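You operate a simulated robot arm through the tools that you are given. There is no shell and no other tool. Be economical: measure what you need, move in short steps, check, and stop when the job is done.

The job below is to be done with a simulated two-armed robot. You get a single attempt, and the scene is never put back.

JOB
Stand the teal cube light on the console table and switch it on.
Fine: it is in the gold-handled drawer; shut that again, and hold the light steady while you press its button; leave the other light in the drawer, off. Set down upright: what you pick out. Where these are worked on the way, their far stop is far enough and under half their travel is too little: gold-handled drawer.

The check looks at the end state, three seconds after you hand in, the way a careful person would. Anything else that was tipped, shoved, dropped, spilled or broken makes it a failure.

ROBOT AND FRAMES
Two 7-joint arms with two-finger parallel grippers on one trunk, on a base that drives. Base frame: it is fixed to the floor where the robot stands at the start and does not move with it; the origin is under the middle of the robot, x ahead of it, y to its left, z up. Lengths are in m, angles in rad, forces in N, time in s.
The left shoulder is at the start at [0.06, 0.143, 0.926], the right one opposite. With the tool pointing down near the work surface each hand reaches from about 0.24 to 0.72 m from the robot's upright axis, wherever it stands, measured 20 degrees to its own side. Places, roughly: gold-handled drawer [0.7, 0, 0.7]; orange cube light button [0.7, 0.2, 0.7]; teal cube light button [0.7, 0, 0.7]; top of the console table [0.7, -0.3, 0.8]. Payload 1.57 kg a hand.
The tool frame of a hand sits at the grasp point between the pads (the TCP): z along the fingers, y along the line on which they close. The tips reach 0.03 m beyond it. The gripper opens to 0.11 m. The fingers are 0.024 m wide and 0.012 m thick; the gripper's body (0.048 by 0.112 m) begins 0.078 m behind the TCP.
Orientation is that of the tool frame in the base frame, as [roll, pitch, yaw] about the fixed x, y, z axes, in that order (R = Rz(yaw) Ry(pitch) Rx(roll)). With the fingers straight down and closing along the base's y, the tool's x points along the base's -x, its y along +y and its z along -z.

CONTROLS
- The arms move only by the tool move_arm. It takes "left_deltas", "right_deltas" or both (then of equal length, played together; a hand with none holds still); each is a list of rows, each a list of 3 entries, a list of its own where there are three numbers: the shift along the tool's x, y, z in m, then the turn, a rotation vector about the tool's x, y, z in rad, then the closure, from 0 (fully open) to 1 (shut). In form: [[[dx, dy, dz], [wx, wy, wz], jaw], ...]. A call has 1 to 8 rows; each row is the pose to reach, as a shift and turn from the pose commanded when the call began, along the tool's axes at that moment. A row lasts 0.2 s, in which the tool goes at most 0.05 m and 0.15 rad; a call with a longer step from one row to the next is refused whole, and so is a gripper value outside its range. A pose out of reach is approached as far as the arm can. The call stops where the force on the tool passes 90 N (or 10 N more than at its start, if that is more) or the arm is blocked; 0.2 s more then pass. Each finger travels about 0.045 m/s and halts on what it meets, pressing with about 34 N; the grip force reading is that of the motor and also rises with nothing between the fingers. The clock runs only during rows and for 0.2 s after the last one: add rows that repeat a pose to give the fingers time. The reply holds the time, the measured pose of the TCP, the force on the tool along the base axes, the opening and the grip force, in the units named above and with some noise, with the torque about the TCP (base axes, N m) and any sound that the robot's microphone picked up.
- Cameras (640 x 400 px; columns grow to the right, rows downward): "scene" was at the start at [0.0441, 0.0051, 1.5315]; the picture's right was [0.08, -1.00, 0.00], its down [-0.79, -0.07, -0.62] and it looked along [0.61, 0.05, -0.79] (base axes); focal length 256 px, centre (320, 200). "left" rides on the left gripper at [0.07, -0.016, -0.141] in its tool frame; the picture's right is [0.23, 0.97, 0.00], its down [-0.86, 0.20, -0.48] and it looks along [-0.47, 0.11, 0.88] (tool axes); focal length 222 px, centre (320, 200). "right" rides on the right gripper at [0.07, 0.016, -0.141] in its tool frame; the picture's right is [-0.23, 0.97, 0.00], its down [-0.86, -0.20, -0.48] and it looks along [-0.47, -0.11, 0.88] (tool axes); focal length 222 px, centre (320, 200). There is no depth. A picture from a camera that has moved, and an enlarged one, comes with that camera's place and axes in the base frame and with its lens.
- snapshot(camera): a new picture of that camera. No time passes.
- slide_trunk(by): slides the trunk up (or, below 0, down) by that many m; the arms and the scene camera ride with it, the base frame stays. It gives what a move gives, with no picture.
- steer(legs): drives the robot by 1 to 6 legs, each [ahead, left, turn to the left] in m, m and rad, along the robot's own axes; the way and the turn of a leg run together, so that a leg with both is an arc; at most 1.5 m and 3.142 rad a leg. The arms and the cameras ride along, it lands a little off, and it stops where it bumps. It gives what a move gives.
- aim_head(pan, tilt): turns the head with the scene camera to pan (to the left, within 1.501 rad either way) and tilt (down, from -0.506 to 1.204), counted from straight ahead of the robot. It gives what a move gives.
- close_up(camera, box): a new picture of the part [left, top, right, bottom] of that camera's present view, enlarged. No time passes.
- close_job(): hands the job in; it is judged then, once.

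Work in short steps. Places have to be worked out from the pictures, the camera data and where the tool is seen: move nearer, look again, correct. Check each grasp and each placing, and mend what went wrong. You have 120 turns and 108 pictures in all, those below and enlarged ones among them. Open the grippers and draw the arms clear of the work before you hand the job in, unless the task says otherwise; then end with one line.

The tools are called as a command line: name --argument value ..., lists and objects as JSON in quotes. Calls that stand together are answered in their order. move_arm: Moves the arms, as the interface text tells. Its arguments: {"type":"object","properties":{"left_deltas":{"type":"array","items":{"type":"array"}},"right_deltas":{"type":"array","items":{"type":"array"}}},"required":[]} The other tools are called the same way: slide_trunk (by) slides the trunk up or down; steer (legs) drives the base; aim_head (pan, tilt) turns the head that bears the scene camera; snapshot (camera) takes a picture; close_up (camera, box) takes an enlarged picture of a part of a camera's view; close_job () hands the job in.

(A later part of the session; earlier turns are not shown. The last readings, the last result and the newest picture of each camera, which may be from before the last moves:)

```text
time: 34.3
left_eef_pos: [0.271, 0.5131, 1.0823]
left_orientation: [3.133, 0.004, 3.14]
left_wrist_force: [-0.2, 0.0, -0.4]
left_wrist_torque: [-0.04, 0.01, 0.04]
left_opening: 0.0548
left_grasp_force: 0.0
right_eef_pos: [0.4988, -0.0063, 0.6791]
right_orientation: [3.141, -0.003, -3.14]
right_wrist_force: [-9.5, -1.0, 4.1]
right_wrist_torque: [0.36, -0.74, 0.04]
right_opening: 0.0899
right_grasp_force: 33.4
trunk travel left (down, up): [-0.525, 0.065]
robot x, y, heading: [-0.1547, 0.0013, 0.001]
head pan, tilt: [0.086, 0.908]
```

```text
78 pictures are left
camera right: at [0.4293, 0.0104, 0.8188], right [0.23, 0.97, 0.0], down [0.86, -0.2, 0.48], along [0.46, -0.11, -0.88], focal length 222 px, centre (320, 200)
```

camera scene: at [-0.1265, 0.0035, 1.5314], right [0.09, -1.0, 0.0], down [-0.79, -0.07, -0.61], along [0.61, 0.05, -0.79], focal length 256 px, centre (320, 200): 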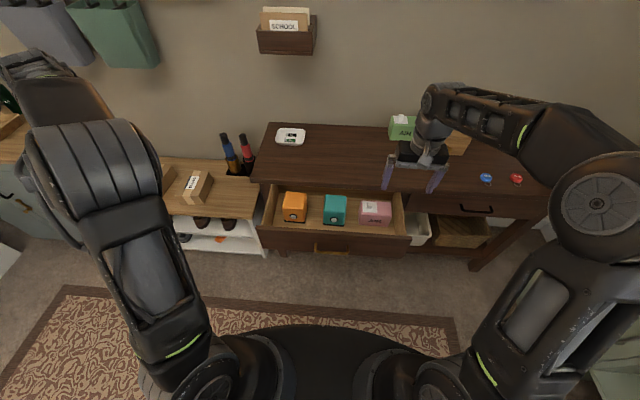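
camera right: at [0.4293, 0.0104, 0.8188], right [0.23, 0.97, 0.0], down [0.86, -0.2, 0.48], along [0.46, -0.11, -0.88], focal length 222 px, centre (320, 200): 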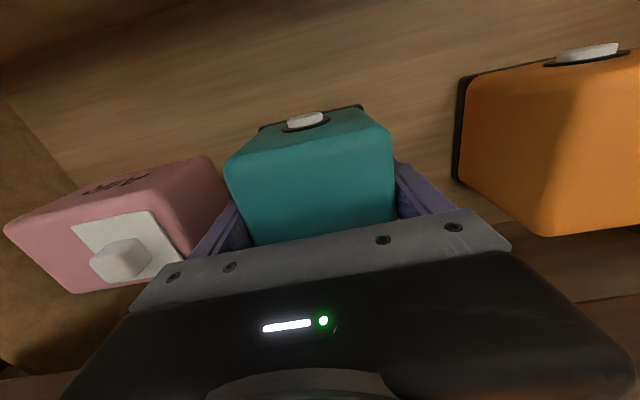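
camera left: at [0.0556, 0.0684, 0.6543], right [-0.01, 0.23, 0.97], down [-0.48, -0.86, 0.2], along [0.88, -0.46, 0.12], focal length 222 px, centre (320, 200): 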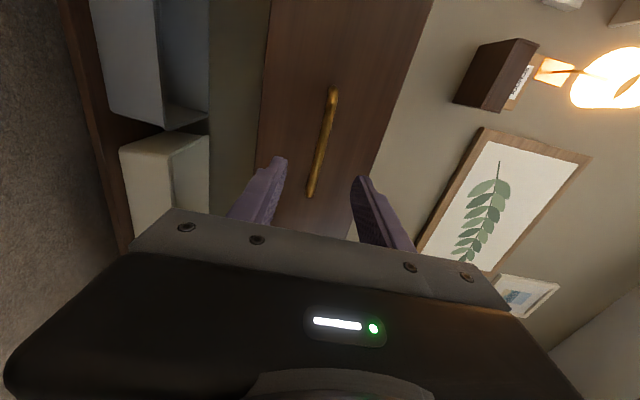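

The cube is gripped at 9 cm with 33 N. The 22 N reading in x suggests the wrist brushed the table edge, so I'll back off a few millimetres and lift straight up.

move_arm --right_deltas '[[[0.004, 0, -0.01], [0, 0, 0], 1], [[0.008, 0, -0.03], [0, 0, 0], 1], [[0.012, 0, -0.06], [0, 0, 0], 1], [[0.015, 0, -0.1], [0, 0, 0], 1], [[0.015, 0, -0.14], [0, 0, 0], 1], [[0.015, 0, -0.18], [0, 0, 0], 1], [[0.015, 0, -0.22], [0, 0, 0], 1]]'

snapshot --camera "scene"

snapshot --camera "right"

```text
time: 35.9
left_eef_pos: [0.2709, 0.5132, 1.0815]
left_orientation: [3.133, 0.005, 3.141]
left_wrist_force: [0.1, 0.1, -0.9]
left_wrist_torque: [0.0, -0.02, -0.02]
left_opening: 0.055
left_grasp_force: 0.1
right_eef_pos: [0.4853, -0.0057, 0.8971]
right_orientation: [-3.139, -0.004, 3.142]
right_wrist_force: [-0.8, 0.3, -0.4]
right_wrist_torque: [0.01, -0.01, 0.01]
right_opening: 0.0898
right_grasp_force: 33.6
trunk travel left (down, up): [-0.525, 0.065]
robot x, y, heading: [-0.1508, 0.002, 0.003]
head pan, tilt: [0.086, 0.908]
```

```text
77 pictures are left
camera scene: at [-0.1116, 0.0052, 1.5315], right [0.09, -1.0, 0.0], down [-0.79, -0.07, -0.62], along [0.61, 0.05, -0.79], focal length 256 px, centre (320, 200)
```

scene: 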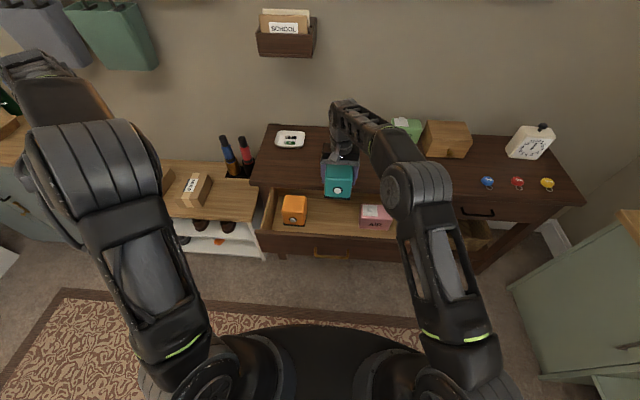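

```text
76 pictures are left
camera right: at [0.4167, 0.0108, 1.0388], right [0.23, 0.97, 0.0], down [0.86, -0.2, 0.48], along [0.46, -0.11, -0.88], focal length 222 px, centre (320, 200)
```

right: 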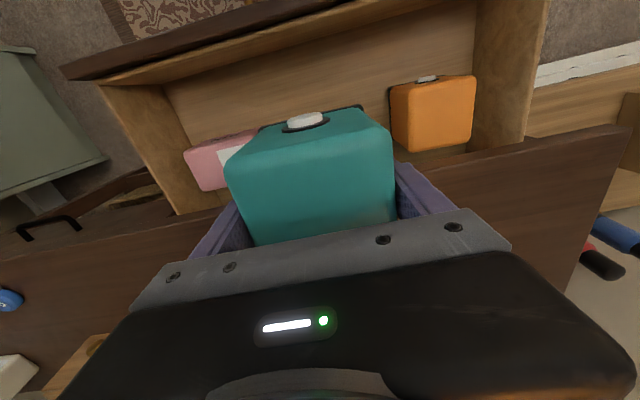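

The teal light is lifted and the orange one is undisturbed. Next I'll move the right hand aside with the cube and bring the left hand, jaws shut, to stage in front of the drawer for pushing.

move_arm --left_deltas '[[[0.01, -0.045, 0.01], [0, 0, 0], 1], [[0.02, -0.09, 0.02], [0, 0, 0], 1], [[0.03, -0.135, 0.03], [0, 0, 0], 1], [[0.04, -0.18, 0.04], [0, 0, 0], 1], [[0.05, -0.225, 0.05], [0, 0, 0], 1], [[0.06, -0.27, 0.06], [0, 0, 0], 1], [[0.07, -0.315, 0.075], [0, 0, 0], 1], [[0.08, -0.355, 0.09], [0, 0, 0], 1]]' --right_deltas '[[[0.005, -0.03, -0.005], [0, 0, 0], 1], [[0.01, -0.06, -0.01], [0, 0, 0], 1], [[0.015, -0.09, -0.015], [0, 0, 0], 1], [[0.02, -0.12, -0.02], [0, 0, 0], 1], [[0.03, -0.15, -0.03], [0, 0, 0], 1], [[0.04, -0.18, -0.035], [0, 0, 0], 1], [[0.05, -0.2, -0.04], [0, 0, 0], 1], [[0.05, -0.22, -0.04], [0, 0, 0], 1]]'

snapshot --camera "scene"

snapshot --camera "left"

```text
time: 37.7
left_eef_pos: [0.1916, 0.1562, 0.9877]
left_orientation: [3.133, 0.006, -3.141]
left_wrist_force: [0.4, 0.3, -0.7]
left_wrist_torque: [0.0, 0.0, 0.05]
left_opening: 0.0002
left_grasp_force: 21.0
right_eef_pos: [0.4354, -0.2262, 0.9369]
right_orientation: [-3.141, -0.003, 3.14]
right_wrist_force: [-0.2, -0.3, -1.1]
right_wrist_torque: [0.04, 0.0, 0.03]
right_opening: 0.09
right_grasp_force: 34.2
trunk travel left (down, up): [-0.525, 0.065]
robot x, y, heading: [-0.1567, -0.0031, 0.005]
head pan, tilt: [0.086, 0.908]
```

```text
75 pictures are left
camera scene: at [-0.1114, 0.0042, 1.5316], right [0.09, -1.0, 0.0], down [-0.79, -0.07, -0.62], along [0.61, 0.05, -0.79], focal length 256 px, centre (320, 200)
```

scene: 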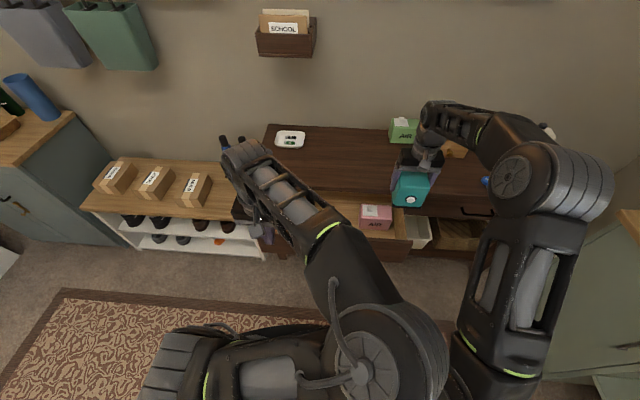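

```text
74 pictures are left
camera left: at [0.1214, 0.1396, 1.1295], right [-0.23, 0.97, 0.01], down [0.85, 0.2, 0.48], along [0.47, 0.12, -0.87], focal length 222 px, centre (320, 200)
```

left: 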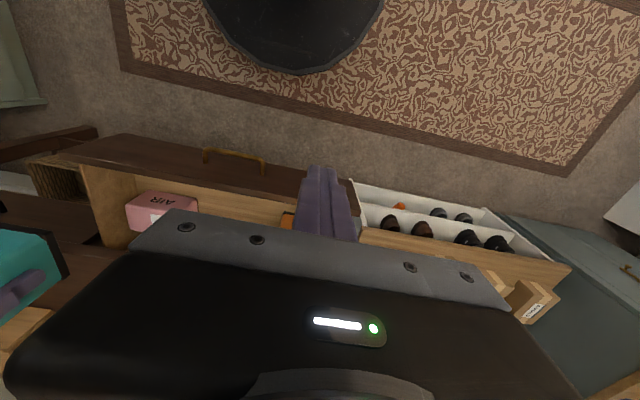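

The closed left fingers are in front of the drawer panel and left of the handle. I'll lower them to panel height.

move_arm --left_deltas '[[[0, 0, 0.042], [0, 0, 0], 1], [[0, 0, 0.084], [0, 0, 0], 1], [[0, 0, 0.126], [0, 0, 0], 1], [[0, 0, 0.168], [0, 0, 0], 1], [[0, 0, 0.21], [0, 0, 0], 1], [[0, 0, 0.25], [0, 0, 0], 1], [[0, 0, 0.295], [0, 0, 0], 1]]'

snapshot --camera "scene"

snapshot --camera "left"

```text
time: 39.3
left_eef_pos: [0.1923, 0.1615, 0.6918]
left_orientation: [3.133, 0.003, -3.14]
left_wrist_force: [0.2, 0.1, 0.2]
left_wrist_torque: [-0.02, 0.0, 0.01]
left_opening: 0.0001
left_grasp_force: 21.4
right_eef_pos: [0.435, -0.225, 0.9388]
right_orientation: [-3.141, -0.002, -3.139]
right_wrist_force: [0.5, 0.6, -1.9]
right_wrist_torque: [-0.01, 0.05, 0.01]
right_opening: 0.0897
right_grasp_force: 34.1
trunk travel left (down, up): [-0.525, 0.065]
robot x, y, heading: [-0.1553, 0.0003, -0.001]
head pan, tilt: [0.086, 0.908]
```

```text
73 pictures are left
camera scene: at [-0.1102, 0.0057, 1.5315], right [0.09, -1.0, 0.0], down [-0.79, -0.07, -0.61], along [0.61, 0.05, -0.79], focal length 256 px, centre (320, 200)
```

scene: 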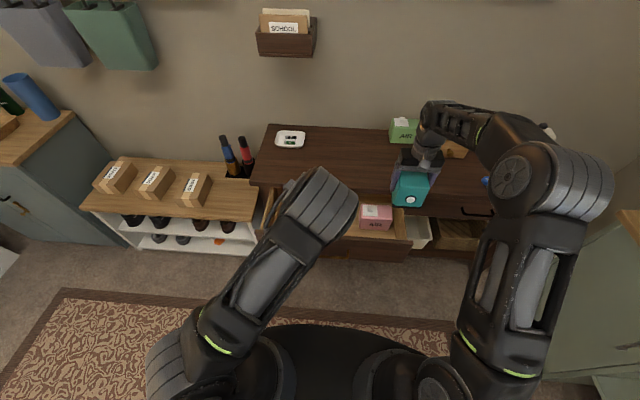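

```text
72 pictures are left
camera left: at [0.1225, 0.1437, 0.8339], right [-0.23, 0.97, 0.01], down [0.85, 0.2, 0.48], along [0.47, 0.12, -0.88], focal length 222 px, centre (320, 200)
```

left: 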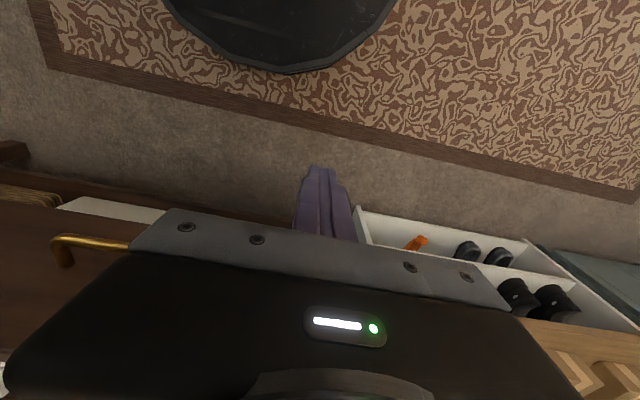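

There is about 12 cm between the fingers and the panel. I'll drive forward 9 cm, then push the drawer with the arm.

steer --legs '[[0.09, 0, 0]]'

snapshot --camera "left"

snapshot --camera "scene"

```text
time: 40.4
left_eef_pos: [0.284, 0.16, 0.6918]
left_orientation: [3.133, 0.001, -3.141]
left_wrist_force: [-0.5, -0.1, -0.5]
left_wrist_torque: [-0.03, 0.02, -0.02]
left_opening: 0.0
left_grasp_force: 21.5
right_eef_pos: [0.5267, -0.2264, 0.9378]
right_orientation: [-3.14, -0.006, -3.141]
right_wrist_force: [0.8, 0.4, -1.5]
right_wrist_torque: [0.01, 0.03, -0.01]
right_opening: 0.0899
right_grasp_force: 33.6
trunk travel left (down, up): [-0.525, 0.065]
robot x, y, heading: [-0.0629, -0.0018, -0.001]
head pan, tilt: [0.086, 0.908]
```

```text
71 pictures are left
camera left: at [0.2131, 0.1433, 0.8341], right [-0.23, 0.97, 0.01], down [0.85, 0.2, 0.48], along [0.47, 0.12, -0.88], focal length 222 px, centre (320, 200)
```

left: 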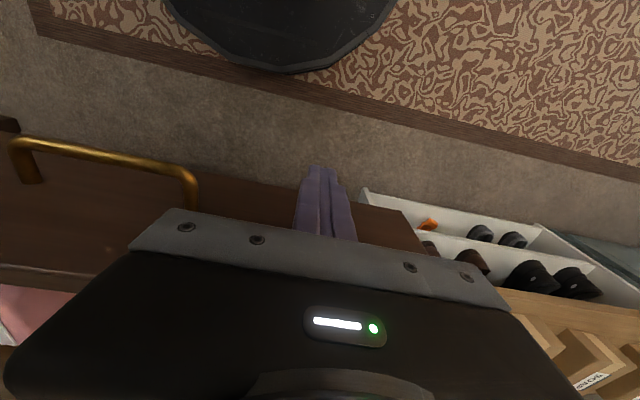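

```text
70 pictures are left
camera scene: at [-0.0191, 0.0052, 1.5314], right [0.09, -1.0, 0.0], down [-0.79, -0.07, -0.61], along [0.61, 0.05, -0.79], focal length 256 px, centre (320, 200)
```

scene: 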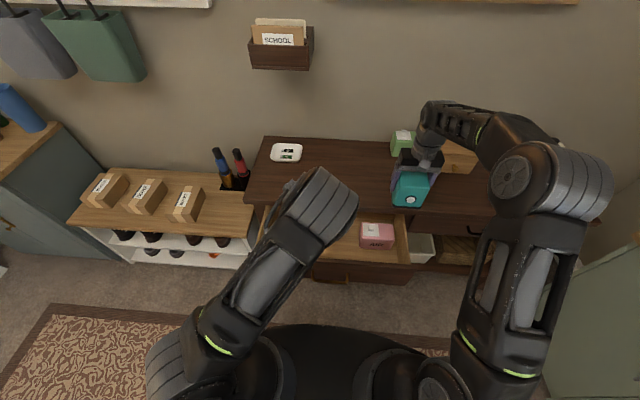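

The fingers face the panel. I'll push forward slowly.

move_arm --left_deltas '[[[-0.02, 0, 0], [0, 0, 0], 1], [[-0.04, 0, 0], [0, 0, 0], 1], [[-0.06, 0, 0], [0, 0, 0], 1], [[-0.08, 0, 0], [0, 0, 0], 1], [[-0.1, 0, 0], [0, 0, 0], 1], [[-0.12, 0, 0], [0, 0, 0], 1], [[-0.14, 0, 0], [0, 0, 0], 1], [[-0.16, 0, 0], [0, 0, 0], 1]]'

snapshot --camera "scene"

```text
time: 42.2
left_eef_pos: [0.4439, 0.1621, 0.694]
left_orientation: [3.133, 0.003, -3.141]
left_wrist_force: [0.9, 0.0, -0.2]
left_wrist_torque: [0.01, 0.03, 0.01]
left_opening: 0.0
left_grasp_force: 21.2
right_eef_pos: [0.5249, -0.2257, 0.9374]
right_orientation: [-3.139, -0.003, -3.141]
right_wrist_force: [0.4, 0.3, -1.8]
right_wrist_torque: [0.0, 0.0, 0.0]
right_opening: 0.0899
right_grasp_force: 34.0
trunk travel left (down, up): [-0.525, 0.065]
robot x, y, heading: [-0.0664, -0.0026, 0.001]
head pan, tilt: [0.086, 0.908]
```

```text
69 pictures are left
camera scene: at [-0.0205, 0.0053, 1.5315], right [0.09, -1.0, 0.0], down [-0.79, -0.07, -0.61], along [0.61, 0.05, -0.79], focal length 256 px, centre (320, 200)
```

scene: 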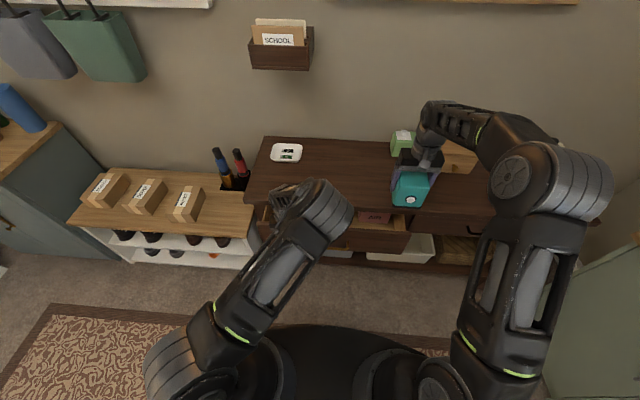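

The drawer is sliding in with no resistance. I'll continue gently until it seats.

move_arm --left_deltas '[[[-0.02, 0, 0], [0, 0, 0], 1], [[-0.04, 0, 0], [0, 0, 0], 1], [[-0.06, 0, 0], [0, 0, 0], 1], [[-0.075, 0, 0], [0, 0, 0], 1], [[-0.085, 0, 0], [0, 0, 0], 1], [[-0.095, 0, 0], [0, 0, 0], 1]]'

snapshot --camera "scene"

snapshot --camera "left"

```text
time: 43.3
left_eef_pos: [0.4939, 0.1612, 0.6895]
left_orientation: [3.137, -0.035, -3.139]
left_wrist_force: [-38.4, -1.5, 14.4]
left_wrist_torque: [-0.02, -4.25, -0.39]
left_opening: 0.0
left_grasp_force: 21.2
right_eef_pos: [0.5199, -0.2265, 0.9391]
right_orientation: [-3.14, 0.0, -3.14]
right_wrist_force: [-0.4, -0.2, -0.4]
right_wrist_torque: [0.01, -0.01, 0.0]
right_opening: 0.0897
right_grasp_force: 33.3
trunk travel left (down, up): [-0.525, 0.065]
robot x, y, heading: [-0.0677, -0.0011, -0.003]
head pan, tilt: [0.086, 0.908]
stopped in row 5 (left hand): the force on the tool passed its limit at 108 N (the readings are from after the stop); the commanded pose is now the measured one
```

```text
68 pictures are left
camera scene: at [-0.0291, 0.0041, 1.5321], right [0.09, -1.0, 0.0], down [-0.78, -0.07, -0.62], along [0.62, 0.05, -0.79], focal length 256 px, centre (320, 200)
```

scene: 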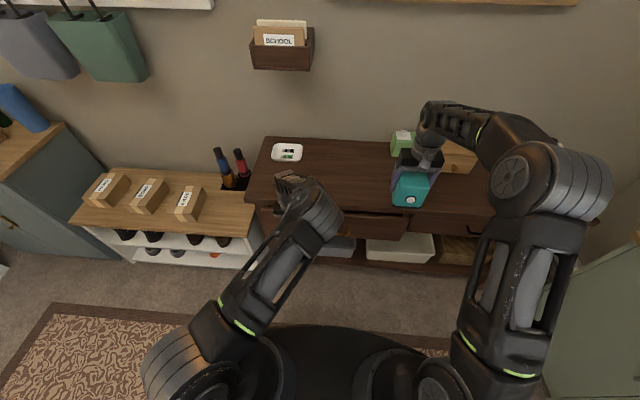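

```text
67 pictures are left
camera left: at [0.4299, 0.1445, 0.8346], right [-0.23, 0.97, 0.01], down [0.87, 0.2, 0.45], along [0.43, 0.11, -0.89], focal length 222 px, centre (320, 200)
```

left: 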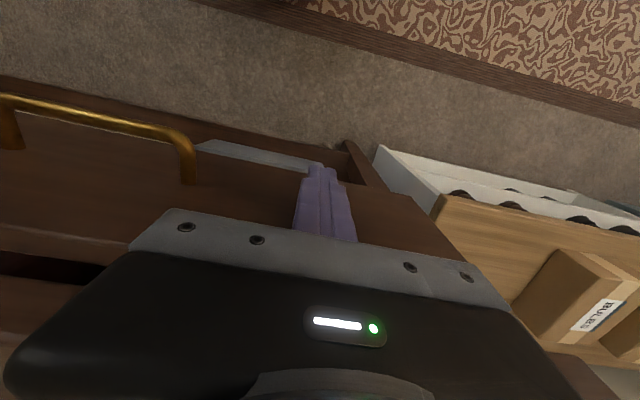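

The reading after the stop implies contact about 11 cm above the TCP, so the gripper body hit the table edge before the drawer seated. I'll back off and pitch the hand forward so that only the fingertips go in under the table edge.

move_arm --left_deltas '[[[0.03, 0, 0], [0, 0, 0], 1], [[0.06, 0, 0], [0, -0.1, 0], 1], [[0.08, 0, 0], [0, -0.24, 0], 1], [[0.08, 0, 0.005], [0, -0.38, 0], 1], [[0.08, 0, 0.01], [0, -0.52, 0], 1], [[0.08, 0, 0.015], [0, -0.66, 0], 1], [[0.08, 0, 0.02], [0, -0.8, 0], 1], [[0.08, 0, 0.02], [0, -0.8, 0], 1]]'

snapshot --camera "left"

snapshot --camera "scene"

```text
time: 45.1
left_eef_pos: [0.4208, 0.162, 0.671]
left_orientation: [3.133, 0.772, 3.138]
left_wrist_force: [1.1, 0.0, 0.3]
left_wrist_torque: [-0.04, 0.02, -0.03]
left_opening: 0.0002
left_grasp_force: 21.9
right_eef_pos: [0.5244, -0.2254, 0.9378]
right_orientation: [-3.14, -0.003, -3.139]
right_wrist_force: [0.1, -0.8, -1.5]
right_wrist_torque: [0.04, -0.01, 0.0]
right_opening: 0.0899
right_grasp_force: 33.7
trunk travel left (down, up): [-0.525, 0.065]
robot x, y, heading: [-0.0653, -0.0007, 0.001]
head pan, tilt: [0.086, 0.908]
```

```text
66 pictures are left
camera left: at [0.2725, 0.1446, 0.7244], right [-0.17, 0.97, -0.15], down [0.28, 0.19, 0.94], along [0.95, 0.11, -0.3], focal length 222 px, centre (320, 200)
```

left: 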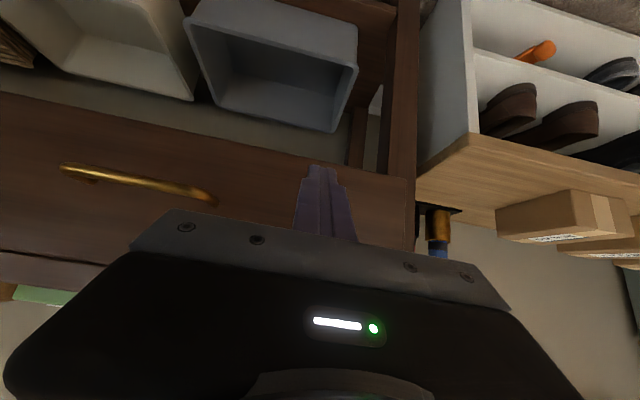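

```text
65 pictures are left
camera scene: at [-0.0227, 0.0051, 1.5315], right [0.09, -1.0, 0.0], down [-0.79, -0.07, -0.61], along [0.61, 0.05, -0.79], focal length 256 px, centre (320, 200)
```

scene: 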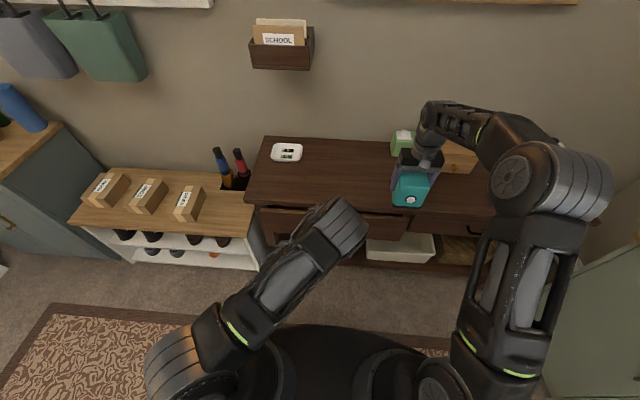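

The hand is tilted about 45° with the tips at panel height. I'll push horizontally until the drawer seats.

move_arm --left_deltas '[[[-0.0215, 0, 0.021], [0, 0, 0], 1], [[-0.043, 0, 0.042], [0, 0, 0], 1], [[-0.057, 0, 0.056], [0, 0, 0], 1], [[-0.068, 0, 0.066], [0, 0, 0], 1], [[-0.079, 0, 0.077], [0, 0, 0], 1], [[-0.086, 0, 0.084], [0, 0, 0], 1], [[-0.093, 0, 0.091], [0, 0, 0], 1], [[-0.1, 0, 0.098], [0, 0, 0], 1]]'

snapshot --camera "left"

close_up --camera "scene" --box '[230, 130, 450, 270]'

```text
time: 46.8
left_eef_pos: [0.5351, 0.1627, 0.6634]
left_orientation: [3.129, 0.741, 3.138]
left_wrist_force: [-49.6, -1.7, 46.3]
left_wrist_torque: [0.23, -0.77, -0.04]
left_opening: 0.0002
left_grasp_force: 21.3
right_eef_pos: [0.5196, -0.2256, 0.9395]
right_orientation: [-3.141, -0.001, -3.138]
right_wrist_force: [0.0, -0.3, -1.2]
right_wrist_torque: [0.0, 0.03, -0.02]
right_opening: 0.0897
right_grasp_force: 34.3
trunk travel left (down, up): [-0.525, 0.065]
robot x, y, heading: [-0.0639, -0.0039, 0.005]
head pan, tilt: [0.086, 0.908]
stopped in row 8 (left hand): the force on the tool passed its limit at 99 N (the readings are from after the stop); the commanded pose is now the measured one
```

```text
64 pictures are left
camera left: at [0.3888, 0.1447, 0.7223], right [-0.17, 0.97, -0.14], down [0.31, 0.19, 0.93], along [0.94, 0.12, -0.33], focal length 222 px, centre (320, 200)
```

left: 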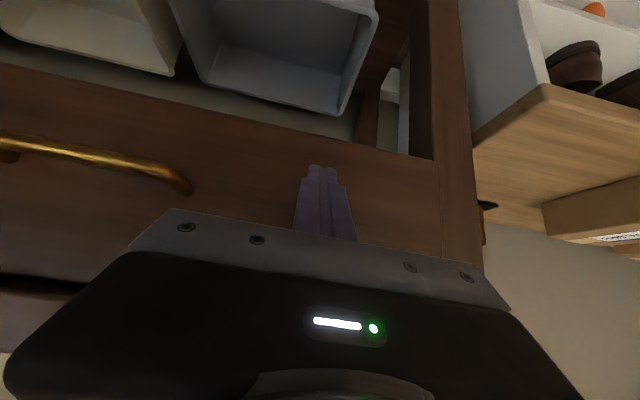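

```text
2.86 times, centred on (340, 200) of scene
camera zoom: at [-0.0294, 0.0041, 1.532], right [0.09, -1.0, 0.0], down [-0.78, -0.07, -0.62], along [0.62, 0.06, -0.79], focal length 731 px, centre (263, 200)
```

zoom: 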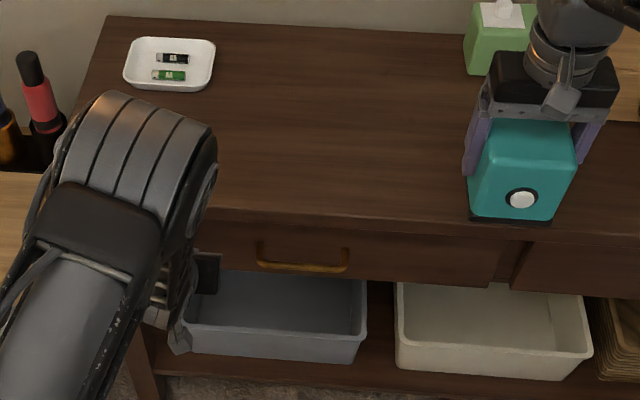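

The drawer front is flush with the frame, so it's seated. I'll withdraw the left hand straight back, then up and left.

move_arm --left_deltas '[[[0.025, 0, -0.025], [0, 0, 0], 1], [[0.05, 0, -0.05], [0, 0, 0], 1], [[0.08, 0, -0.08], [0, 0, 0], 1], [[0.06, 0.01, -0.1], [0, 0, 0], 1], [[0.04, 0.03, -0.12], [0, 0, 0], 1], [[0.015, 0.06, -0.145], [0, 0, 0], 1], [[-0.005, 0.09, -0.17], [0, 0, 0], 1], [[-0.02, 0.12, -0.19], [0, 0, 0], 1]]'

snapshot --camera "scene"

```text
time: 48.5
left_eef_pos: [0.4252, 0.2804, 0.8177]
left_orientation: [3.13, 0.743, 3.137]
left_wrist_force: [0.1, -0.4, 0.6]
left_wrist_torque: [-0.02, 0.02, -0.01]
left_opening: 0.0
left_grasp_force: 20.9
right_eef_pos: [0.5213, -0.2252, 0.9384]
right_orientation: [-3.14, -0.002, -3.139]
right_wrist_force: [-0.5, -0.5, -1.1]
right_wrist_torque: [0.0, 0.02, -0.01]
right_opening: 0.0896
right_grasp_force: 34.1
trunk travel left (down, up): [-0.525, 0.065]
robot x, y, heading: [-0.0674, -0.0006, 0.006]
head pan, tilt: [0.086, 0.908]
```

```text
62 pictures are left
camera scene: at [-0.0249, 0.0057, 1.5315], right [0.09, -1.0, 0.0], down [-0.79, -0.07, -0.62], along [0.61, 0.05, -0.79], focal length 256 px, centre (320, 200)
```

scene: 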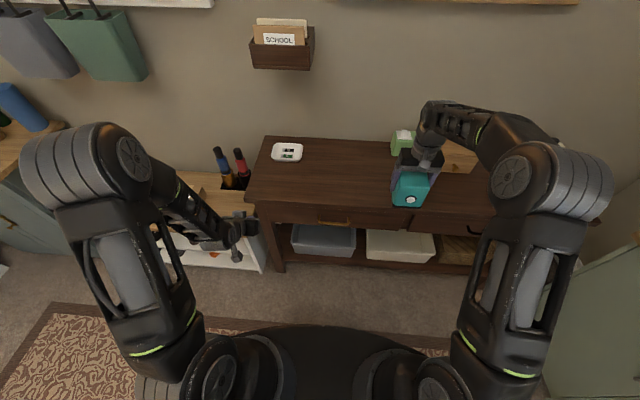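

Both elbows are out and the drawer looks closed. I'll drive forward 5 cm, then carry the cube over the free area of the table near (0.61, −0.03).

steer --legs '[[0.05, 0, 0]]'

move_arm --right_deltas '[[[-0.006, 0.03, 0.005], [0, 0, 0], 1], [[-0.012, 0.06, 0.01], [0, 0, 0], 1], [[-0.018, 0.09, 0.015], [0, 0, 0], 1], [[-0.024, 0.12, 0.02], [0, 0, 0], 1], [[-0.03, 0.15, 0.025], [0, 0, 0], 1], [[-0.036, 0.18, 0.03], [0, 0, 0], 1], [[-0.04, 0.195, 0.035], [0, 0, 0], 1]]'

snapshot --camera "scene"

snapshot --camera "left"

```text
time: 49.5
left_eef_pos: [0.4754, 0.2815, 0.8169]
left_orientation: [3.129, 0.742, 3.139]
left_wrist_force: [-0.2, 0.1, -0.2]
left_wrist_torque: [0.02, -0.04, -0.02]
left_opening: 0.0
left_grasp_force: 20.8
right_eef_pos: [0.5735, -0.2253, 0.9374]
right_orientation: [-3.14, -0.006, -3.138]
right_wrist_force: [-0.2, 1.3, -1.3]
right_wrist_torque: [0.01, 0.06, 0.01]
right_opening: 0.0898
right_grasp_force: 34.6
trunk travel left (down, up): [-0.525, 0.065]
robot x, y, heading: [-0.0195, 0.0018, 0.006]
head pan, tilt: [0.086, 0.908]
```

```text
time: 51.1
left_eef_pos: [0.4752, 0.2805, 0.8171]
left_orientation: [3.133, 0.743, 3.138]
left_wrist_force: [-0.2, -0.3, -0.3]
left_wrist_torque: [0.01, -0.02, 0.01]
left_opening: 0.0
left_grasp_force: 21.9
right_eef_pos: [0.61, -0.0288, 0.9017]
right_orientation: [-3.14, -0.003, -3.139]
right_wrist_force: [0.3, -0.2, -1.3]
right_wrist_torque: [0.02, 0.0, -0.03]
right_opening: 0.0895
right_grasp_force: 34.3
trunk travel left (down, up): [-0.525, 0.065]
robot x, y, heading: [-0.0182, 0.0042, 0.0]
head pan, tilt: [0.086, 0.908]
```

```text
61 pictures are left
camera scene: at [0.0258, 0.0057, 1.5315], right [0.09, -1.0, 0.0], down [-0.79, -0.07, -0.61], along [0.61, 0.05, -0.79], focal length 256 px, centre (320, 200)
```

scene: 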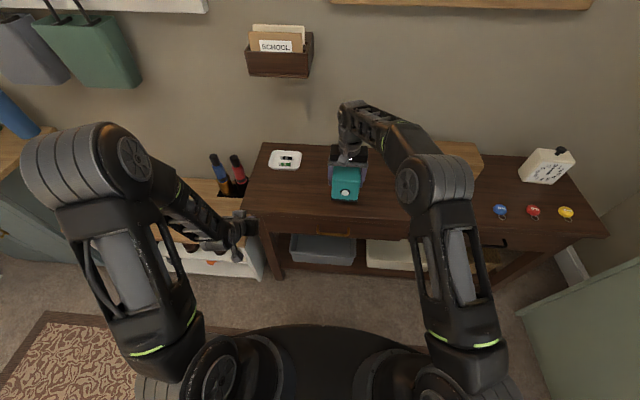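

```text
60 pictures are left
camera left: at [0.3282, 0.2635, 0.8749], right [-0.17, 0.97, -0.15], down [0.3, 0.19, 0.93], along [0.94, 0.11, -0.33], focal length 222 px, centre (320, 200)
```

left: 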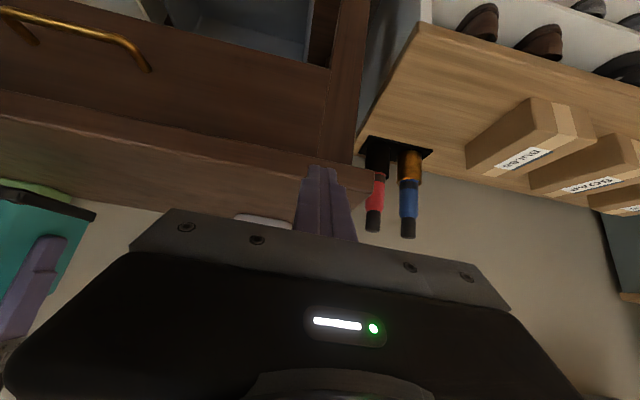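

The cube is above clear table. I'll descend in small steps, watching for contact.

move_arm --right_deltas '[[[0, 0, 0.012], [0, 0, 0], 1], [[0, 0, 0.024], [0, 0, 0], 1], [[0, 0, 0.032], [0, 0, 0], 1], [[0, 0, 0.038], [0, 0, 0], 1]]'

snapshot --camera "left"

close_up --camera "scene" --box '[260, 120, 440, 250]'

```text
time: 52.1
left_eef_pos: [0.4759, 0.2812, 0.8175]
left_orientation: [3.13, 0.743, 3.138]
left_wrist_force: [-0.1, 0.5, 0.1]
left_wrist_torque: [0.03, 0.02, -0.01]
left_opening: 0.0001
left_grasp_force: 21.2
right_eef_pos: [0.6117, -0.029, 0.8648]
right_orientation: [-3.141, -0.003, -3.138]
right_wrist_force: [0.0, -0.4, -0.9]
right_wrist_torque: [-0.01, 0.02, -0.02]
right_opening: 0.0897
right_grasp_force: 34.3
trunk travel left (down, up): [-0.525, 0.065]
robot x, y, heading: [-0.0178, -0.0, 0.007]
head pan, tilt: [0.086, 0.908]
```

```text
59 pictures are left
camera left: at [0.3281, 0.2635, 0.875], right [-0.17, 0.97, -0.15], down [0.3, 0.19, 0.93], along [0.94, 0.11, -0.33], focal length 222 px, centre (320, 200)
```

left: 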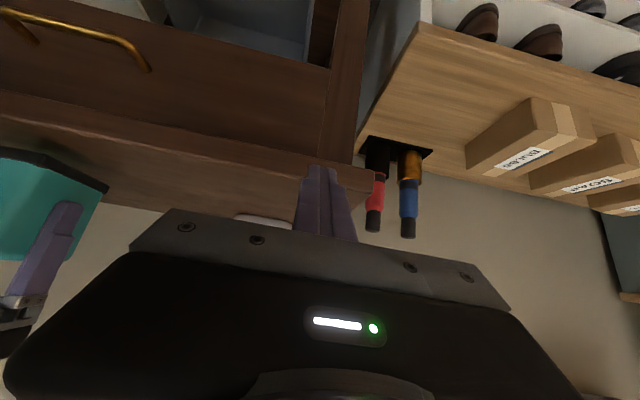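

```text
3.08 times, centred on (350, 185) of scene
camera zoom: at [0.0257, 0.0054, 1.5315], right [0.09, -1.0, 0.0], down [-0.79, -0.07, -0.61], along [0.61, 0.05, -0.79], focal length 788 px, centre (228, 246)
```

zoom: 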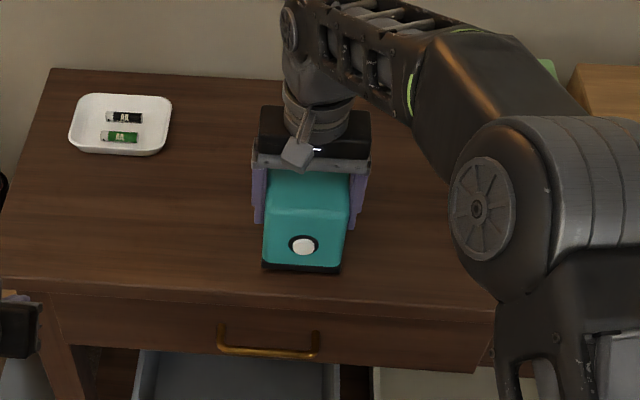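

No contact at TCP z 0.865. I'll continue in fine steps.

move_arm --right_deltas '[[[0, 0, 0.005], [0, 0, 0], 1], [[0, 0, 0.009], [0, 0, 0], 1], [[0, 0, 0.013], [0, 0, 0], 1], [[0, 0, 0.016], [0, 0, 0], 1]]'

```text
time: 53.1
left_eef_pos: [0.4748, 0.2803, 0.8176]
left_orientation: [3.13, 0.742, 3.138]
left_wrist_force: [0.3, -0.6, -0.1]
left_wrist_torque: [-0.02, 0.0, -0.01]
left_opening: 0.0
left_grasp_force: 21.9
right_eef_pos: [0.6114, -0.0295, 0.8475]
right_orientation: [-3.139, -0.003, -3.139]
right_wrist_force: [0.4, -0.9, -0.5]
right_wrist_torque: [0.02, -0.02, -0.03]
right_opening: 0.0896
right_grasp_force: 34.2
trunk travel left (down, up): [-0.525, 0.065]
robot x, y, heading: [-0.0139, 0.0001, 0.003]
head pan, tilt: [0.086, 0.908]
```

Still no contact, so I'll keep stepping down.

move_arm --right_deltas '[[[0, 0, 0.004], [0, 0, 0], 1], [[0, 0, 0.008], [0, 0, 0], 1], [[0, 0, 0.011], [0, 0, 0], 1], [[0, 0, 0.014], [0, 0, 0], 1]]'

close_up --camera "left" --box '[0, 100, 160, 300]'

```text
time: 54.1
left_eef_pos: [0.4738, 0.2806, 0.8192]
left_orientation: [3.132, 0.748, 3.139]
left_wrist_force: [-0.1, 1.3, -0.4]
left_wrist_torque: [0.03, 0.03, -0.01]
left_opening: 0.0
left_grasp_force: 21.3
right_eef_pos: [0.6108, -0.028, 0.8393]
right_orientation: [3.141, 0.004, -3.139]
right_wrist_force: [2.1, -1.2, 33.4]
right_wrist_torque: [-0.08, 0.01, -0.03]
right_opening: 0.0898
right_grasp_force: 34.1
trunk travel left (down, up): [-0.525, 0.065]
robot x, y, heading: [-0.0161, 0.0, 0.003]
head pan, tilt: [0.086, 0.908]
```

```text
2.00 times, centred on (80, 200) of left
camera zoom: at [0.3263, 0.2635, 0.876], right [-0.17, 0.97, -0.15], down [0.3, 0.19, 0.93], along [0.94, 0.12, -0.33], focal length 444 px, centre (800, 200)
```

zoom: 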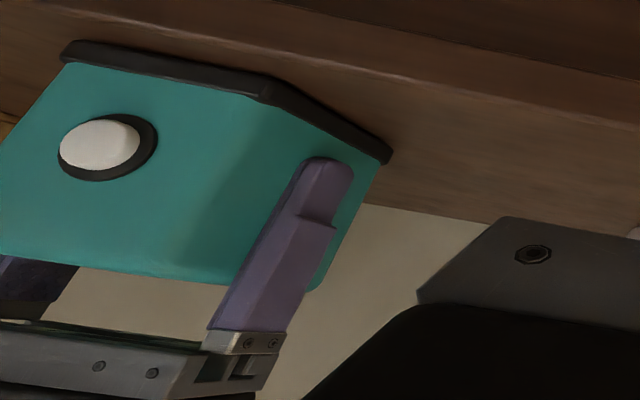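

Contact occurs at TCP z≈0.839, so the base is on the table. I'll ease the right hand up 2 mm to lighten the load while it keeps holding. The button should be near (0.565, −0.03, 0.82), and I'll swing the left hand across in front of it while flattening its pitch.

move_arm --left_deltas '[[[0.001, -0.035, -0.008], [0, -0.05, 0], 1], [[0.002, -0.07, -0.016], [0, -0.12, 0], 1], [[0.003, -0.105, -0.02], [0, -0.19, 0], 1], [[0.004, -0.14, -0.024], [0, -0.26, 0], 1], [[0.005, -0.175, -0.028], [0, -0.33, 0], 1], [[0.006, -0.21, -0.028], [0, -0.4, 0], 1], [[0.007, -0.235, -0.028], [0, -0.45, 0], 1], [[0.007, -0.255, -0.028], [0, -0.5, 0], 1]]' --right_deltas '[[[0, 0, -0.002], [0, 0, 0], 1], [[0, 0, -0.003], [0, 0, 0], 1], [[0, 0, -0.003], [0, 0, 0], 1], [[0, 0, -0.003], [0, 0, 0], 1], [[0, 0, -0.003], [0, 0, 0], 1], [[0, 0, -0.003], [0, 0, 0], 1], [[0, 0, -0.003], [0, 0, 0], 1], [[0, 0, -0.003], [0, 0, 0], 1]]'

snapshot --camera "left"

snapshot --camera "scene"

```text
time: 55.9
left_eef_pos: [0.4523, 0.0239, 0.833]
left_orientation: [3.119, 1.247, 3.126]
left_wrist_force: [0.1, 0.1, 0.1]
left_wrist_torque: [0.02, -0.01, 0.01]
left_opening: 0.0
left_grasp_force: 22.1
left hand out of reach, approached as far as the arm can: row 3, 4
right_eef_pos: [0.611, -0.0304, 0.8377]
right_orientation: [3.141, -0.007, -3.14]
right_wrist_force: [0.7, 0.9, 10.9]
right_wrist_torque: [0.6, -0.69, 0.07]
right_opening: 0.0898
right_grasp_force: 33.5
trunk travel left (down, up): [-0.525, 0.065]
robot x, y, heading: [-0.0165, -0.0011, 0.002]
head pan, tilt: [0.086, 0.908]
```

```text
56 pictures are left
camera left: at [0.2955, 0.0083, 0.8118], right [-0.08, 0.97, -0.21], down [-0.18, 0.19, 0.96], along [0.98, 0.11, 0.16], focal length 222 px, centre (320, 200)
```

left: 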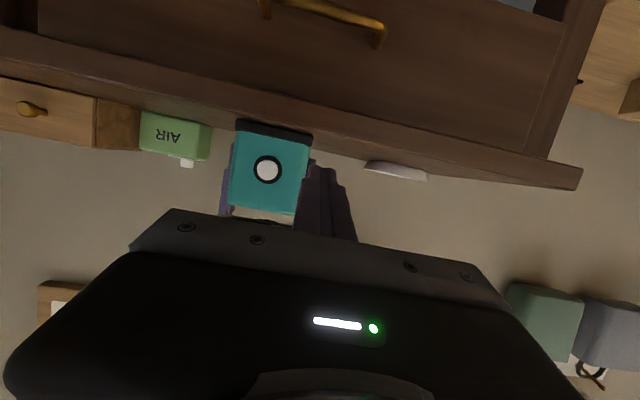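

```text
55 pictures are left
camera scene: at [0.0243, 0.0053, 1.5316], right [0.09, -1.0, 0.0], down [-0.78, -0.07, -0.62], along [0.61, 0.05, -0.79], focal length 256 px, centre (320, 200)
```

scene: 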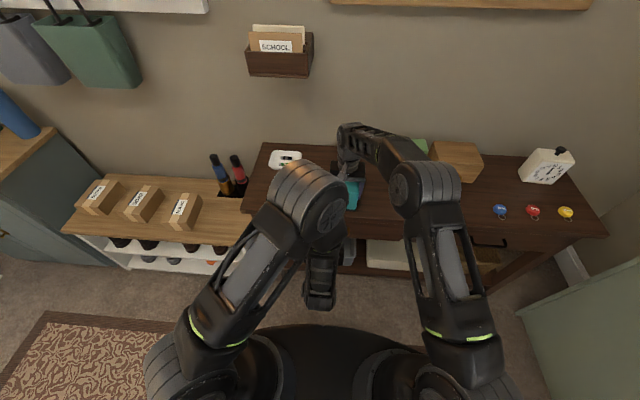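

From the near view, the button is at about (0.565, −0.031, 0.833), with the table top at z≈0.78. I'll line the left hand up with it in y and z and flatten it to nearly horizontal, still a few centimetres back.

move_arm --left_deltas '[[[-0.003, -0.02, -0.001], [0, -0.1, 0], 1], [[-0.006, -0.04, -0.002], [0, -0.2, 0], 1], [[-0.006, -0.055, -0.002], [0, -0.28, 0], 1], [[-0.006, -0.055, -0.002], [0, -0.28, 0], 1]]'

snapshot --camera "left"

snapshot --camera "scene"

```text
time: 56.9
left_eef_pos: [0.4516, -0.0303, 0.8381]
left_orientation: [2.976, 1.525, 2.98]
left_wrist_force: [-0.3, -0.6, 0.0]
left_wrist_torque: [-0.02, 0.0, -0.01]
left_opening: 0.0
left_grasp_force: 21.5
right_eef_pos: [0.6109, -0.0297, 0.8376]
right_orientation: [-3.141, -0.003, -3.137]
right_wrist_force: [-2.6, 0.4, 7.6]
right_wrist_torque: [0.47, -0.24, 0.18]
right_opening: 0.0898
right_grasp_force: 33.4
trunk travel left (down, up): [-0.525, 0.065]
robot x, y, heading: [-0.0189, 0.002, 0.0]
head pan, tilt: [0.086, 0.908]
```

```text
54 pictures are left
camera left: at [0.3073, -0.0459, 0.775], right [-0.01, 0.98, -0.22], down [-0.44, 0.19, 0.88], along [0.9, 0.11, 0.43], focal length 222 px, centre (320, 200)
```

left: 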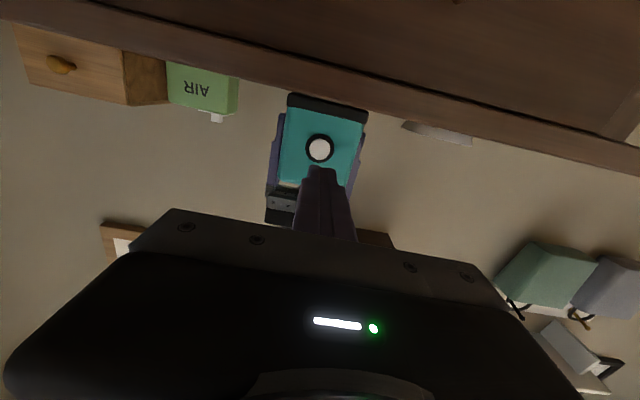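

```text
53 pictures are left
camera scene: at [0.0242, 0.0053, 1.5316], right [0.09, -1.0, 0.0], down [-0.78, -0.07, -0.62], along [0.61, 0.05, -0.79], focal length 256 px, centre (320, 200)
```

scene: 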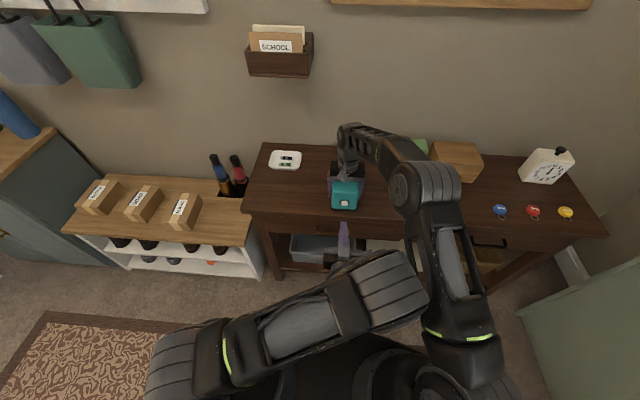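

The fingertips are in line with the button, about 3–4 mm high and roughly 8 cm short. I'll lower slightly and advance to just short of contact.

move_arm --left_deltas '[[[0.004, 0, 0.015], [0, 0, 0], 1], [[0.004, 0, 0.03], [0, 0, 0], 1], [[0.004, 0, 0.045], [0, 0, 0], 1], [[0.004, 0, 0.06], [0, 0, 0], 1]]'

snapshot --camera "left"

close_up --camera "scene" --box '[300, 150, 400, 215]'

```text
time: 57.9
left_eef_pos: [0.5115, -0.0289, 0.8316]
left_orientation: [2.969, 1.524, 2.974]
left_wrist_force: [-0.5, 0.0, -0.1]
left_wrist_torque: [-0.01, -0.01, 0.02]
left_opening: 0.0
left_grasp_force: 21.4
right_eef_pos: [0.6117, -0.0288, 0.8373]
right_orientation: [-3.14, -0.002, -3.14]
right_wrist_force: [0.2, -0.4, 4.1]
right_wrist_torque: [0.23, -0.1, 0.07]
right_opening: 0.0898
right_grasp_force: 33.8
trunk travel left (down, up): [-0.525, 0.065]
robot x, y, heading: [-0.0176, -0.0008, 0.004]
head pan, tilt: [0.086, 0.908]
```

```text
52 pictures are left
camera left: at [0.3673, -0.0454, 0.7684], right [-0.01, 0.98, -0.22], down [-0.44, 0.19, 0.88], along [0.9, 0.11, 0.43], focal length 222 px, centre (320, 200)
```

left: 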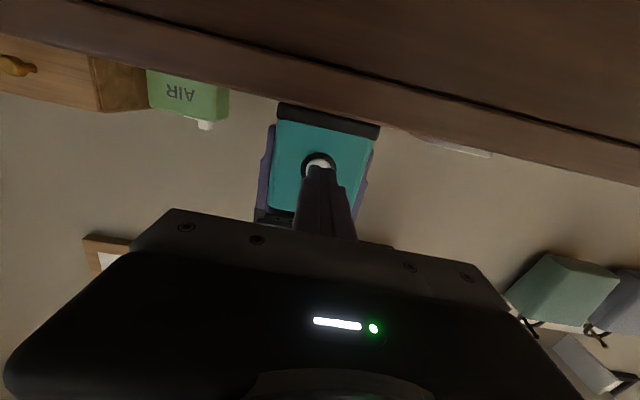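

```text
6.15 times, centred on (350, 182) of scene
camera zoom: at [0.0249, 0.0053, 1.5315], right [0.09, -1.0, 0.0], down [-0.79, -0.07, -0.62], along [0.61, 0.05, -0.79], focal length 1575 px, centre (135, 308)
```

zoom: 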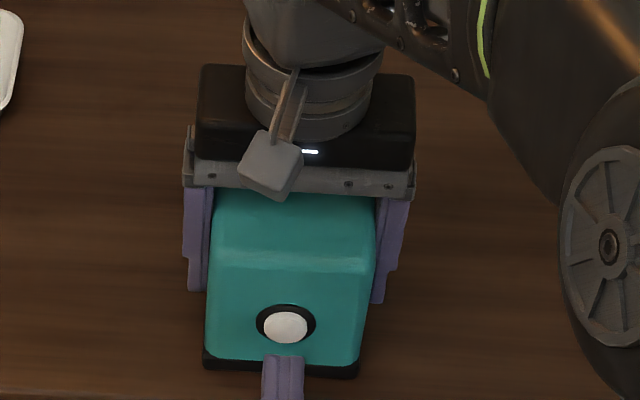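

The tips are aligned about 2 cm from the button. I'll press forward in 3 mm steps, watching force and sound.

move_arm --left_deltas '[[[0, 0, 0.004], [0, 0, 0], 1], [[0, 0, 0.008], [0, 0, 0], 1], [[0, 0, 0.011], [0, 0, 0], 1], [[0, 0, 0.014], [0, 0, 0], 1]]'

close_up --camera "scene" --box '[300, 150, 400, 215]'

```text
time: 58.9
left_eef_pos: [0.5252, -0.0303, 0.8289]
left_orientation: [2.986, 1.524, 2.989]
left_wrist_force: [0.5, 0.4, -0.7]
left_wrist_torque: [-0.02, 0.0, 0.02]
left_opening: 0.0
left_grasp_force: 21.4
right_eef_pos: [0.6109, -0.03, 0.8374]
right_orientation: [-3.14, -0.004, -3.137]
right_wrist_force: [-0.2, -0.4, 2.8]
right_wrist_torque: [0.17, -0.15, -0.02]
right_opening: 0.0897
right_grasp_force: 34.0
trunk travel left (down, up): [-0.525, 0.065]
robot x, y, heading: [-0.0205, 0.0015, 0.001]
head pan, tilt: [0.086, 0.908]
```

```text
6.15 times, centred on (350, 182) of scene
camera zoom: at [0.0251, 0.0053, 1.5315], right [0.09, -1.0, 0.0], down [-0.79, -0.07, -0.62], along [0.61, 0.05, -0.79], focal length 1575 px, centre (135, 308)
```

zoom: 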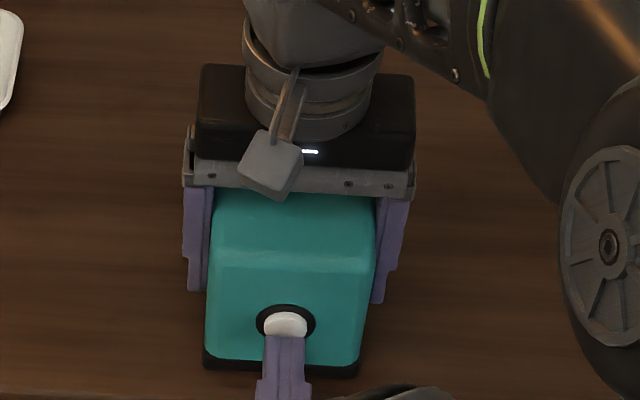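

No contact yet. I'll raise 3 mm to stay on the button's centre and continue.

move_arm --left_deltas '[[[-0.003, 0, 0.003], [0, 0, 0], 1], [[-0.003, 0, 0.006], [0, 0, 0], 1], [[-0.003, 0, 0.008], [0, 0, 0], 1], [[-0.003, 0, 0.01], [0, 0, 0], 1]]'

close_up --camera "scene" --box '[300, 150, 400, 215]'

```text
time: 59.9
left_eef_pos: [0.5354, -0.0288, 0.8324]
left_orientation: [2.983, 1.523, 2.99]
left_wrist_force: [-9.8, 1.1, 4.3]
left_wrist_torque: [-0.05, -0.19, 0.01]
left_opening: 0.0002
left_grasp_force: 21.3
right_eef_pos: [0.6121, -0.0309, 0.8377]
right_orientation: [-3.139, -0.001, -3.14]
right_wrist_force: [8.8, -0.8, -2.1]
right_wrist_torque: [0.13, 0.01, 0.03]
right_opening: 0.0898
right_grasp_force: 34.1
trunk travel left (down, up): [-0.525, 0.065]
robot x, y, heading: [-0.0171, 0.0014, 0.006]
head pan, tilt: [0.086, 0.908]
heard: click
```

```text
6.15 times, centred on (350, 182) of scene
camera zoom: at [0.0252, 0.0053, 1.5315], right [0.09, -1.0, 0.0], down [-0.79, -0.07, -0.62], along [0.61, 0.05, -0.79], focal length 1575 px, centre (135, 308)
```

zoom: 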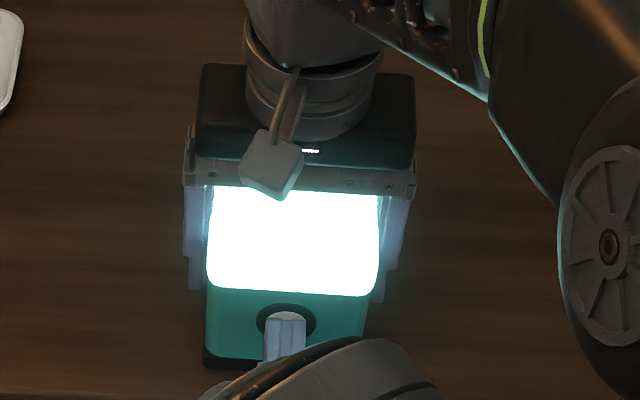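

There was a click and the light is on. I'll withdraw the left hand straight back while the right keeps holding.

move_arm --left_deltas '[[[0, 0, -0.01], [0, 0, 0], 1], [[0, 0, -0.03], [0, 0, 0], 1], [[0, 0, -0.06], [0, 0, 0], 1], [[0, 0, -0.09], [0, 0, 0], 1]]'

close_up --camera "scene" --box '[260, 130, 440, 245]'

snapshot --camera "left"

```text
time: 60.9
left_eef_pos: [0.4465, -0.0291, 0.8373]
left_orientation: [2.997, 1.527, 3.005]
left_wrist_force: [-0.4, 0.2, 0.9]
left_wrist_torque: [0.01, 0.0, -0.01]
left_opening: 0.0
left_grasp_force: 21.5
right_eef_pos: [0.6102, -0.0303, 0.8376]
right_orientation: [-3.14, -0.006, -3.139]
right_wrist_force: [-1.4, -0.6, 4.9]
right_wrist_torque: [0.22, -0.13, 0.07]
right_opening: 0.0894
right_grasp_force: 34.0
trunk travel left (down, up): [-0.525, 0.065]
robot x, y, heading: [-0.0204, -0.0012, 0.006]
head pan, tilt: [0.086, 0.908]
```

```text
3.48 times, centred on (350, 188) of scene
camera zoom: at [0.0248, 0.0052, 1.5316], right [0.09, -1.0, 0.0], down [-0.79, -0.07, -0.62], along [0.61, 0.05, -0.79], focal length 890 px, centre (216, 244)
```

zoom: 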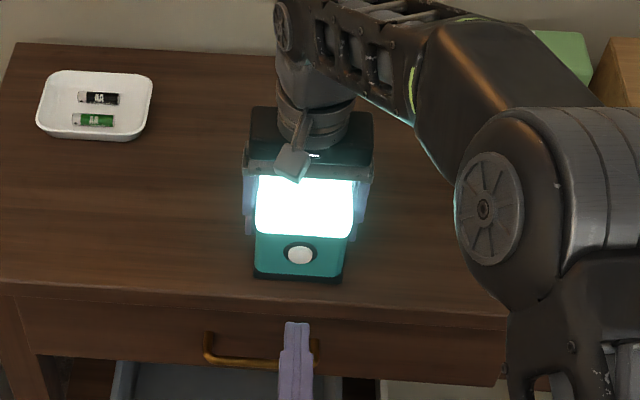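

```text
47 pictures are left
camera left: at [0.3028, -0.0455, 0.775], right [-0.02, 0.98, -0.22], down [-0.44, 0.19, 0.88], along [0.9, 0.11, 0.43], focal length 222 px, centre (320, 200)
```

left: 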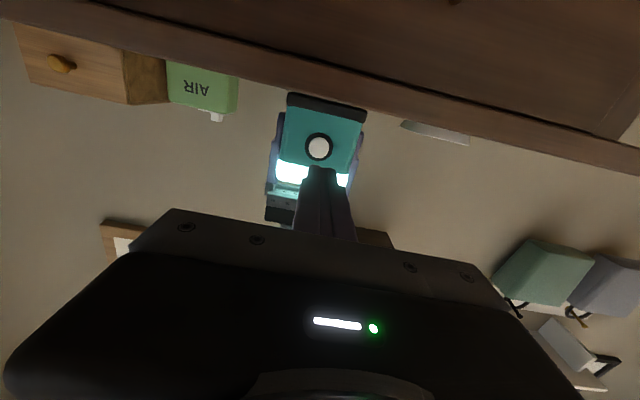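

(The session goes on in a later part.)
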